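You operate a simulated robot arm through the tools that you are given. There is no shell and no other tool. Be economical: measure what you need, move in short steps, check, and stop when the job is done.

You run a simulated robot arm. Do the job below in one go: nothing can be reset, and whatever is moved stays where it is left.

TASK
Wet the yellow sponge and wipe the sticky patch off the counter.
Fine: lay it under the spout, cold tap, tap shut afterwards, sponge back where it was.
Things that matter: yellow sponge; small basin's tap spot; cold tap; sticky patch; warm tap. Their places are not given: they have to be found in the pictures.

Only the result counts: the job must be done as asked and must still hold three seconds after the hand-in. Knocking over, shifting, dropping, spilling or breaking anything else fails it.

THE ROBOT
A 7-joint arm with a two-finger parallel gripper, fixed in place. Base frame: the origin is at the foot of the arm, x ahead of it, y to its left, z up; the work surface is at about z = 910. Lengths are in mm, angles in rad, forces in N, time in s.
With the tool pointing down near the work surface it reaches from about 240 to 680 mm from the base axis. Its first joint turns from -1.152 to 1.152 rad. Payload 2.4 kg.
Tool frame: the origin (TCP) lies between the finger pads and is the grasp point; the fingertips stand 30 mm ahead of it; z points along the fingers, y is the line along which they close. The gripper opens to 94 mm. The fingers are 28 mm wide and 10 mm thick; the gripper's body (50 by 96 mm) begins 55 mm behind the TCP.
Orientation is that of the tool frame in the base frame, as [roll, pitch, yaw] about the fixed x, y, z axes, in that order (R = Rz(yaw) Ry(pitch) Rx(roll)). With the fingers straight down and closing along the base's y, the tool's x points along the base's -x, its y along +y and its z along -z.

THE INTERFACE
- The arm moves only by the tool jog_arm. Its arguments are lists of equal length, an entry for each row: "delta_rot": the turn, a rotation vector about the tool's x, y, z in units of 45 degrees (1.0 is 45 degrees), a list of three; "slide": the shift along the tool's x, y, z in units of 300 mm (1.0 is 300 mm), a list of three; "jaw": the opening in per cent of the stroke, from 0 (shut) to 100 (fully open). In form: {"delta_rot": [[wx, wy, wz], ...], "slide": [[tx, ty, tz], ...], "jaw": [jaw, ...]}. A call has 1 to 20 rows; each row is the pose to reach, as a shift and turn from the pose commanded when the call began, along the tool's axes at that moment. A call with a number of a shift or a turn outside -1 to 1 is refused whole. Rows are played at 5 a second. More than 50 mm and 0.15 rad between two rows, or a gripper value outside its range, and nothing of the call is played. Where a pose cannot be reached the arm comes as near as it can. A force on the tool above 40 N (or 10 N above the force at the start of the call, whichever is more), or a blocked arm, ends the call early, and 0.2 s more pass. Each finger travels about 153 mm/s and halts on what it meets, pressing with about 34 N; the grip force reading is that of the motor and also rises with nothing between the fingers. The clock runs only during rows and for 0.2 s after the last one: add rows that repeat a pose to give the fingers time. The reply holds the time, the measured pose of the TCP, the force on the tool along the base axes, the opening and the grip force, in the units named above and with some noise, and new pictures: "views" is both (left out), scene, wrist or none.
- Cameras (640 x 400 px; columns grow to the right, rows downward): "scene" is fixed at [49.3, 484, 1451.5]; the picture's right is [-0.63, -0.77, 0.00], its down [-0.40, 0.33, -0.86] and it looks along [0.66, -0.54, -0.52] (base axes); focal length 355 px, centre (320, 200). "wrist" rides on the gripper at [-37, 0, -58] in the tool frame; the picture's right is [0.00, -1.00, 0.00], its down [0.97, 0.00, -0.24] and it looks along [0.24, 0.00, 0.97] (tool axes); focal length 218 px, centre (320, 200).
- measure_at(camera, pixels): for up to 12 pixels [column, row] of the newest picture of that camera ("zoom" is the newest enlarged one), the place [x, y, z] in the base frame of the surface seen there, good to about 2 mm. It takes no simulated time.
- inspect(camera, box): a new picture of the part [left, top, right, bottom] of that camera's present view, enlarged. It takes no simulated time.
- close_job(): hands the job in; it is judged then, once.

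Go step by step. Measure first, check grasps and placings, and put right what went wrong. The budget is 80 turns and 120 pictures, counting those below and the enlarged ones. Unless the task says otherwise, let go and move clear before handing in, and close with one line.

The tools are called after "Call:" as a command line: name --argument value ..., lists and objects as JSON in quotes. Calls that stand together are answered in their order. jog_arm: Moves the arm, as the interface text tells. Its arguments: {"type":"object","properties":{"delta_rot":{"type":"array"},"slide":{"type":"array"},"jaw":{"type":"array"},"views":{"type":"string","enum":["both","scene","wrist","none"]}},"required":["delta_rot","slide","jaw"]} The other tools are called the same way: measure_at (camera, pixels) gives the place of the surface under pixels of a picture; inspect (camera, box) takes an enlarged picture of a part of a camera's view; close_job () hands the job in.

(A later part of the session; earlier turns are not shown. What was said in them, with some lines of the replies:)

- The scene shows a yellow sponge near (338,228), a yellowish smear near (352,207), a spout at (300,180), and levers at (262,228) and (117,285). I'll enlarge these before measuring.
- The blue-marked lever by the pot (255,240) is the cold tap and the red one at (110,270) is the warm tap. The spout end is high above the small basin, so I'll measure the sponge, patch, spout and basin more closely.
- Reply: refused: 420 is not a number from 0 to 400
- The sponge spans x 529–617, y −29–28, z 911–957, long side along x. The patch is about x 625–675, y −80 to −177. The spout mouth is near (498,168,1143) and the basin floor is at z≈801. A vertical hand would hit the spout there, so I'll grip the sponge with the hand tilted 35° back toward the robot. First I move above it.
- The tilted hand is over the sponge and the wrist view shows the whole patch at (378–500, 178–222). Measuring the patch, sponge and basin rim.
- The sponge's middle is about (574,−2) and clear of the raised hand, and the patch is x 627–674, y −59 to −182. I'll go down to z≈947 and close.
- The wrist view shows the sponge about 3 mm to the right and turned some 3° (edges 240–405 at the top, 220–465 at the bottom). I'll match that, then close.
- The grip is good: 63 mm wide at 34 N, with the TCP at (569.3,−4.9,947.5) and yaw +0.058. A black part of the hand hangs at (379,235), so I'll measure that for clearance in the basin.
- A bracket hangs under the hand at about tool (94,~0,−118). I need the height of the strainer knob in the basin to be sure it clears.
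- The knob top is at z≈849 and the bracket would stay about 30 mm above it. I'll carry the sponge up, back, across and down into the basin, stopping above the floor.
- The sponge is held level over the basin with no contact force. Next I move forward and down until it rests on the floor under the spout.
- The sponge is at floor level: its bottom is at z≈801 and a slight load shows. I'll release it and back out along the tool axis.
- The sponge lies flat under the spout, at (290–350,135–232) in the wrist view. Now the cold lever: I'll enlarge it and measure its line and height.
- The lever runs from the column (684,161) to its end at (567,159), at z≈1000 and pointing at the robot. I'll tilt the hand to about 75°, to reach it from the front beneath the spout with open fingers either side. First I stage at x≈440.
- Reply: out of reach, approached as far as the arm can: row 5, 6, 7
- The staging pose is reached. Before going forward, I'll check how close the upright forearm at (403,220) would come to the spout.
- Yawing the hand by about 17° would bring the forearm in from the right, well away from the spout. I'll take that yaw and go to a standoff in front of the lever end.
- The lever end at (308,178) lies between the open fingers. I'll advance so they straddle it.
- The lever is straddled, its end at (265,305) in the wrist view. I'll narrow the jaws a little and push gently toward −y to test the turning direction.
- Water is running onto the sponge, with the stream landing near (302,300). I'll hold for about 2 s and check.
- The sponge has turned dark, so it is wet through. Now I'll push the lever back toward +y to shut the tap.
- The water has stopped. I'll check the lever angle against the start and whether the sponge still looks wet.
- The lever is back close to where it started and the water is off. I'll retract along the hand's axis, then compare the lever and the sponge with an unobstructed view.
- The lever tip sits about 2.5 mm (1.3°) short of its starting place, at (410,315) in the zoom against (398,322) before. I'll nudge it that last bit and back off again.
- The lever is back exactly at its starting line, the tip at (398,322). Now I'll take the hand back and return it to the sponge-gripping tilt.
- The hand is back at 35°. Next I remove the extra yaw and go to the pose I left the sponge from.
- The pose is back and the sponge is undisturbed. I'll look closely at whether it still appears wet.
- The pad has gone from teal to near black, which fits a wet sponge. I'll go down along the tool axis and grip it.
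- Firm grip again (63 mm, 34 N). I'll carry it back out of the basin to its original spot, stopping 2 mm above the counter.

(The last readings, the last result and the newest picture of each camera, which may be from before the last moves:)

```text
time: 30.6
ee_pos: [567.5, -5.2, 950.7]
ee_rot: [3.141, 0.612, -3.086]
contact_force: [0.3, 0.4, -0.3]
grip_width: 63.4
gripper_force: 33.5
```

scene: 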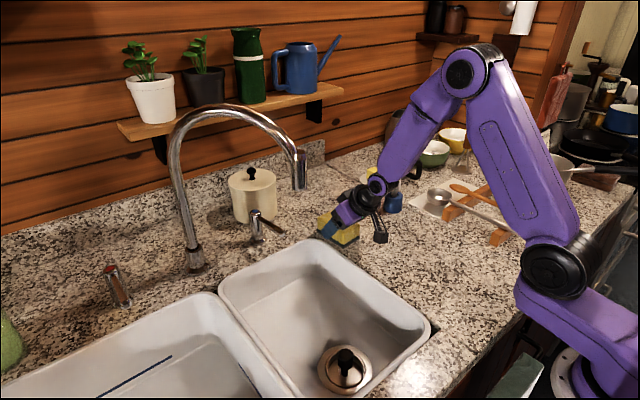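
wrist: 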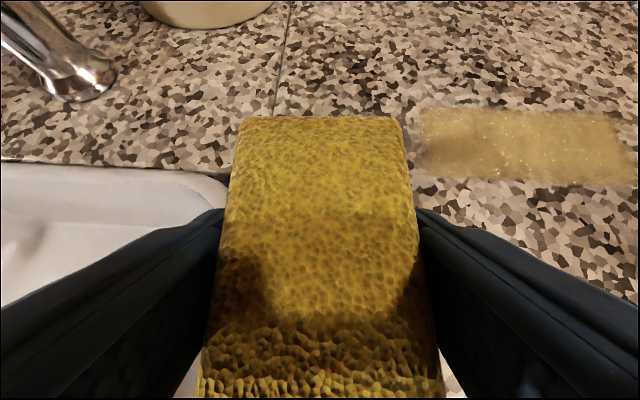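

The sponge is above its spot. I'll lower the last 3 mm, release and back off so I can regrasp upright; the tilted hand would hit the brush during the wipe.

Call:
jog_arm --delta_rot '[[0, 0, 0], [0, 0, 0], [0, 0, 0], [0, 0, 0], [0, 0, 0], [0, 0, 0], [0, 0, 0], [0, 0, 0]]' --slide '[[0, 0, 0.011], [0, 0, 0.011], [0, 0, 0.011], [0, 0, 0.009], [0, 0, -0.1], [0, 0, -0.2], [0, 0, -0.35], [0, 0, -0.35]]' --jaw '[40, 40, 70, 98, 98, 98, 98, 98]'

```text
time: 32.4
ee_pos: [507.4, -9.6, 1037.7]
ee_rot: [-3.141, 0.611, -3.086]
contact_force: [-0.4, 0.4, 0.1]
grip_width: 92.3
gripper_force: 0.1
```

scene: 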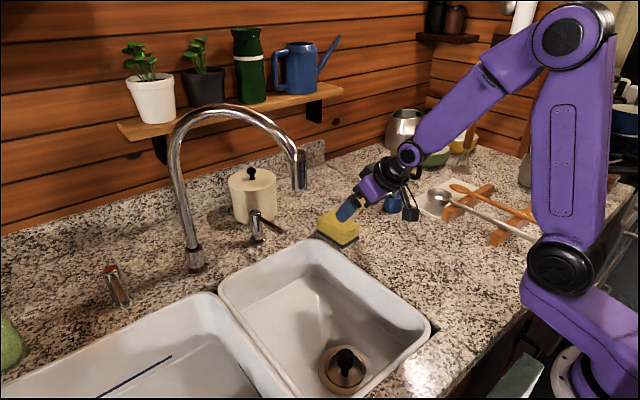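
wrist: 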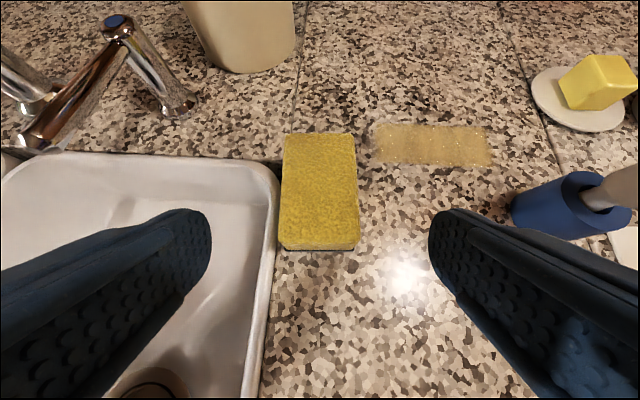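

The sponge is back in its place and intact. Now I'll bring the hand upright above it.

Call:
jog_arm --delta_rot '[[0, 0.156, 0], [0, 0.311, 0], [0, 0.467, 0], [0, 0.622, 0], [0, 0.778, 0], [0, 0.778, 0]]' --slide '[[-0.032, 0.001, 0.022], [-0.064, 0.002, 0.045], [-0.096, 0.004, 0.067], [-0.128, 0.005, 0.09], [-0.16, 0.006, 0.112], [-0.16, 0.006, 0.112]]' --jaw '[100, 100, 100, 100, 100, 100]'

```text
time: 33.8
ee_pos: [565.9, -2.4, 1037.1]
ee_rot: [-3.141, -0.003, -3.083]
contact_force: [0.2, 0.1, 0.2]
grip_width: 93.9
gripper_force: 0.0
```

scene: 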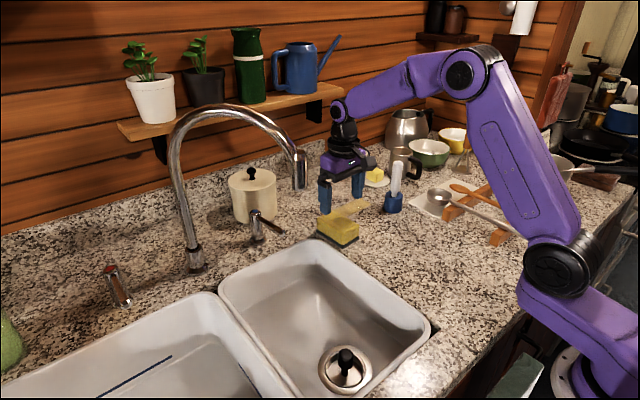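
wrist: 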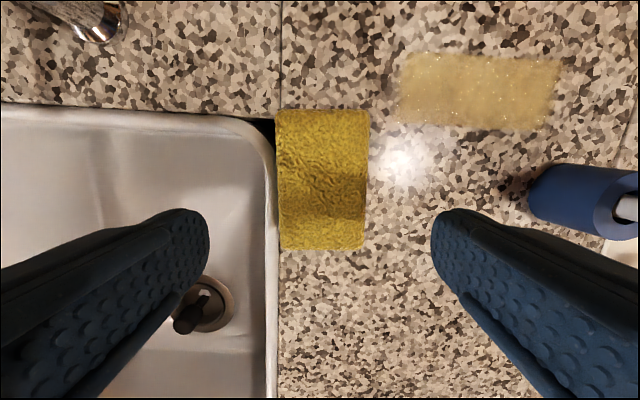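

The sponge is centred between the fingers. I'll go down to z≈948 and close.

Call:
jog_arm --delta_rot '[[0, 0, 0], [0, 0, 0], [0, 0, 0], [0, 0, 0], [0, 0, 0], [0, 0, 0], [0, 0, 0]]' --slide '[[0, -0.004, 0.1], [0, -0.008, 0.2], [0, -0.008, 0.297], [0, -0.008, 0.297], [0, -0.008, 0.297], [0, -0.008, 0.297], [0, -0.008, 0.297]]' --jaw '[100, 100, 100, 80, 60, 40, 40]'

```text
time: 35.4
ee_pos: [566.0, -4.0, 948.6]
ee_rot: [-3.142, 0.001, -3.085]
contact_force: [0.6, 0.1, -0.1]
grip_width: 63.3
gripper_force: 34.1
```

scene: 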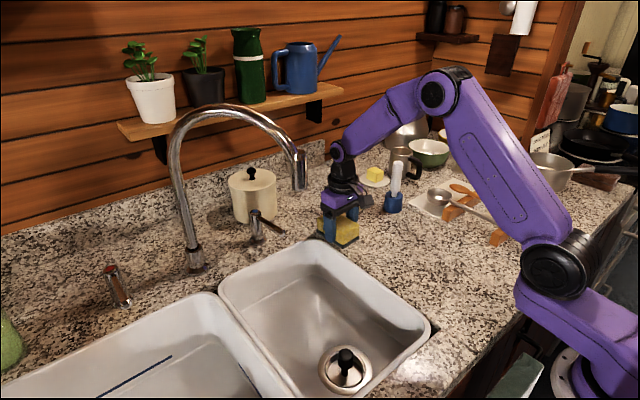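
wrist: 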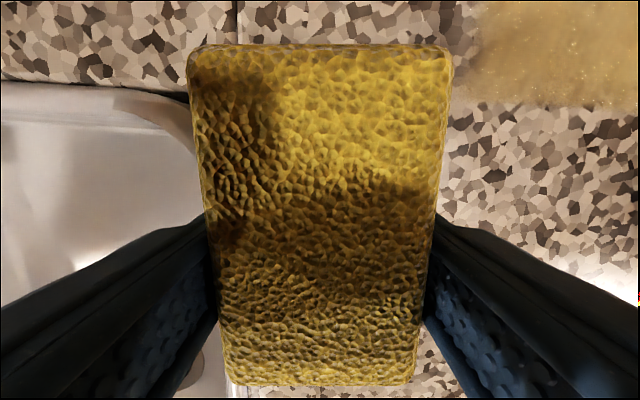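

Gripped upright. Before wiping I'll check where the blue holder's edges lie relative to the wiping lane.

Call:
inspect --camera "scene" --box '[352, 150, 432, 220]'

Call:
measure_at --camera "scene" --pixels '[[384, 198], [384, 208], [392, 211], [402, 198], [401, 208], [388, 194], [398, 194], [393, 180]]'

```text
5.71 times, centred on (392, 185) of scene
```

zoom: 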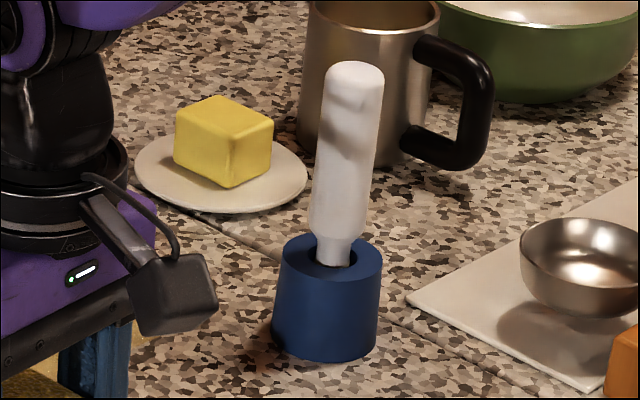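

```text
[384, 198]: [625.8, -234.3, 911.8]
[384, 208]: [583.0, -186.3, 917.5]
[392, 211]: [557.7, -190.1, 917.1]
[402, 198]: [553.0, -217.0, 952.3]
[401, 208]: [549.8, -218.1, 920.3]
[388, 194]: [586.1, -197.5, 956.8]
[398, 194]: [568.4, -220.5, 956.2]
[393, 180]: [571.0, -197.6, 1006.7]
```

The holder centre is about (574,−206) with radius 27, so a lane with the TCP at x≈642 and y no further than −155 clears it. I'll lift, move over the patch, press lightly and wipe three strokes.

Call:
jog_arm --delta_rot '[[0, 0, 0], [0, 0, 0], [0, 0, 0], [0, 0, 0], [0, 0, 0], [0, 0, 0], [0, 0, 0], [0, 0, 0], [0, 0, 0], [0, 0, 0], [0, 0, 0], [0, 0, 0], [0, 0, 0], [0, 0, 0], [0, 0, 0], [0, 0, 0], [0, 0, 0], [0, 0, 0], [0, 0, 0], [0, 0, 0]]' --slide '[[0, 0, -0.05], [-0.08, -0.067, -0.05], [-0.16, -0.134, -0.05], [-0.242, -0.201, -0.05], [-0.242, -0.201, 0.004], [-0.238, -0.264, 0.004], [-0.235, -0.327, 0.004], [-0.231, -0.391, 0.004], [-0.228, -0.454, 0.004], [-0.224, -0.517, 0.004], [-0.228, -0.454, 0.004], [-0.231, -0.391, 0.004], [-0.235, -0.327, 0.004], [-0.238, -0.264, 0.004], [-0.242, -0.201, 0.004], [-0.238, -0.264, 0.004], [-0.235, -0.327, 0.004], [-0.231, -0.391, 0.004], [-0.228, -0.454, 0.004], [-0.224, -0.517, 0.004]]' --jaw '[40, 40, 40, 40, 40, 40, 40, 40, 40, 40, 40, 40, 40, 40, 40, 40, 40, 40, 40, 40]'

```text
time: 39.6
ee_pos: [642.4, -157.0, 947.3]
ee_rot: [-3.141, 0.002, -3.086]
contact_force: [-0.5, 7.7, 20.5]
grip_width: 63.3
gripper_force: 34.0
```

scene: 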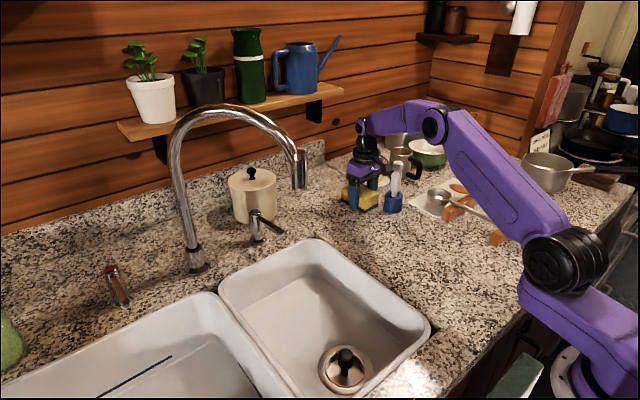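
wrist: 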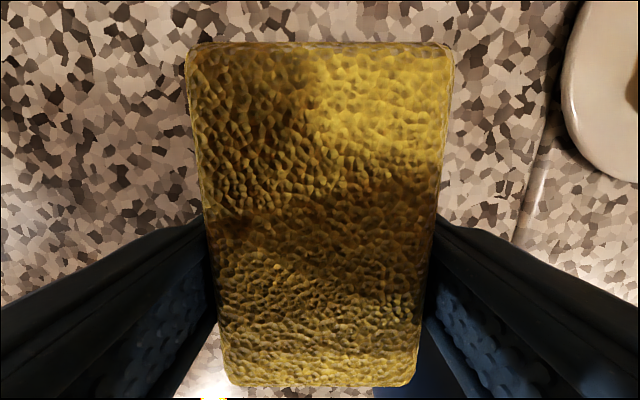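

Good pressing contact (20 N down, 8 N of drag) and the counter around the sponge looks clean. I'll make one stroke back, lift, and return above the sponge's spot to see the whole patch area.

Call:
jog_arm --delta_rot '[[0, 0, 0], [0, 0, 0], [0, 0, 0], [0, 0, 0], [0, 0, 0], [0, 0, 0], [0, 0, 0], [0, 0, 0], [0, 0, 0], [0, 0, 0]]' --slide '[[-0.004, 0.063, 0], [-0.007, 0.126, 0], [-0.011, 0.19, 0], [-0.014, 0.253, 0], [-0.018, 0.316, 0], [-0.018, 0.316, -0.054], [0.064, 0.383, -0.054], [0.144, 0.45, -0.054], [0.224, 0.517, -0.054], [0.224, 0.517, -0.054]]' --jaw '[40, 40, 40, 40, 40, 40, 40, 40, 40, 40]'

Call:
inspect --camera "scene" --box '[300, 180, 396, 240]'

```text
time: 41.8
ee_pos: [565.1, -6.4, 962.3]
ee_rot: [-3.14, -0.001, -3.086]
contact_force: [0.4, 0.2, 0.1]
grip_width: 63.0
gripper_force: 34.3
```

scene: 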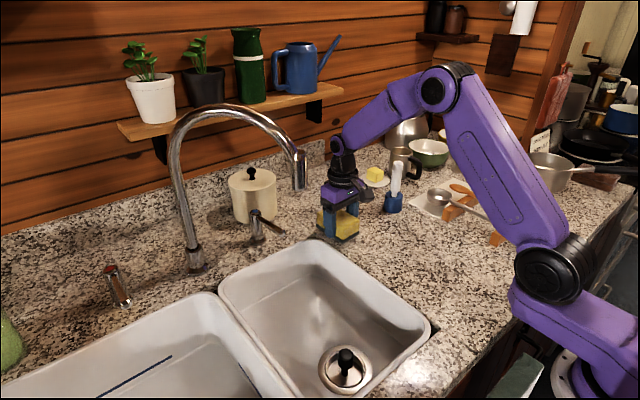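
wrist: 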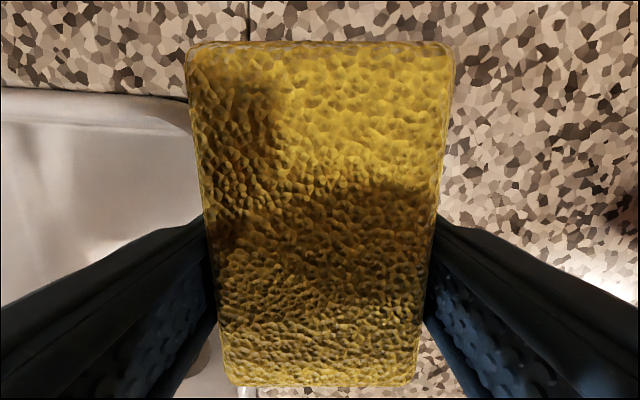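

```text
6.67 times, centred on (348, 210) of scene
```

zoom: 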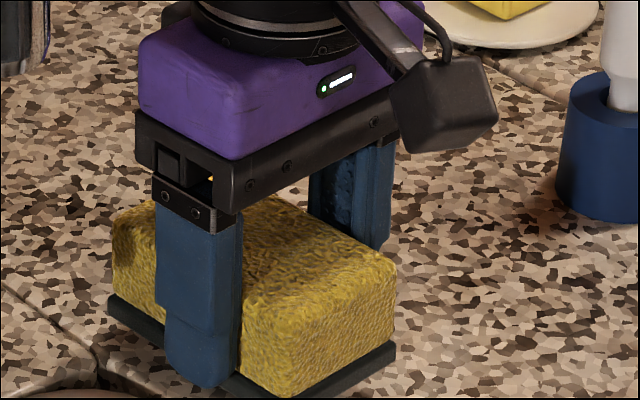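

The patch is gone in both views. I'll set the sponge down on its spot, release and lift clear.

Call:
jog_arm --delta_rot '[[0, 0, 0], [0, 0, 0], [0, 0, 0], [0, 0, 0], [0, 0, 0], [0, 0, 0], [0, 0, 0], [0, 0, 0], [0, 0, 0]]' --slide '[[-0.003, 0.008, 0.023], [-0.003, 0.008, 0.046], [-0.003, 0.008, 0.046], [-0.003, 0.008, 0.046], [-0.003, 0.008, 0.046], [-0.003, 0.008, -0.05], [-0.003, 0.008, -0.2], [-0.003, 0.008, -0.35], [-0.003, 0.008, -0.35]]' --jaw '[40, 40, 40, 70, 100, 100, 100, 100, 100]'

Call:
inspect --camera "scene" --box '[300, 180, 396, 240]'

Call:
measure_at --camera "zoom" --pixels '[[125, 265], [225, 205], [385, 300], [310, 355], [150, 370], [125, 325]]'

```text
time: 43.8
ee_pos: [567.4, -3.3, 1068.2]
ee_rot: [-3.141, 0.001, -3.085]
contact_force: [0.0, 0.0, 0.2]
grip_width: 93.8
gripper_force: 0.1
```

scene: 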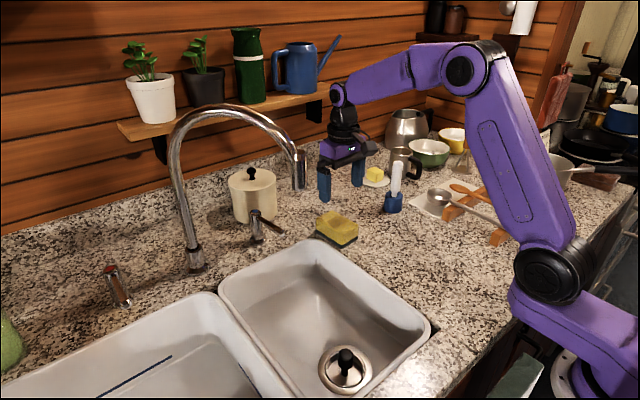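
wrist: 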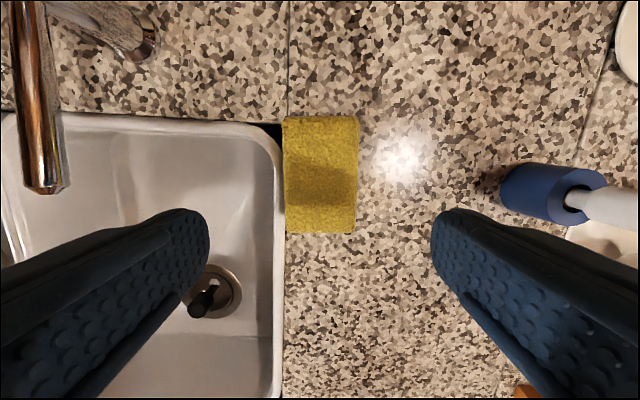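

```text
6.67 times, centred on (348, 210) of scene
```

zoom: 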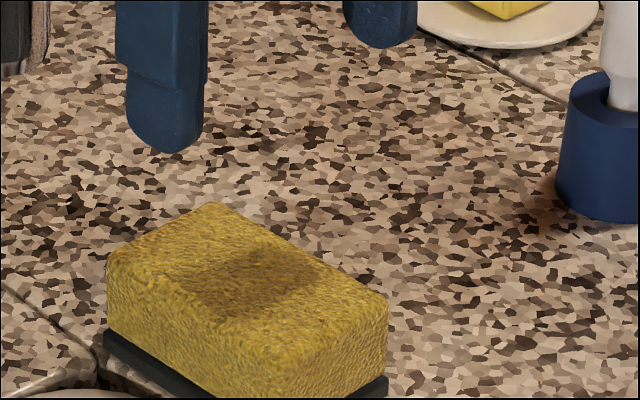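

```text
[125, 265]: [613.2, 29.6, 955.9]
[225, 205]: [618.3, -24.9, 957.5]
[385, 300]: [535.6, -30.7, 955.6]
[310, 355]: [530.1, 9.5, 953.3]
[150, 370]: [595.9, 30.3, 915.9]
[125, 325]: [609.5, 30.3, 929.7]
```

The sponge is within 2 mm of its first place, the patch area is clean, and no water runs from the shut tap. The hand is clear, so I'm handing in.

Call:
close_job

```text
The job is handed in.
```

The job is handed in: I wet the yellow sponge under the cold tap and wiped off the sticky patch. The tap is shut again and the sponge is back within about 2 mm of where it was.
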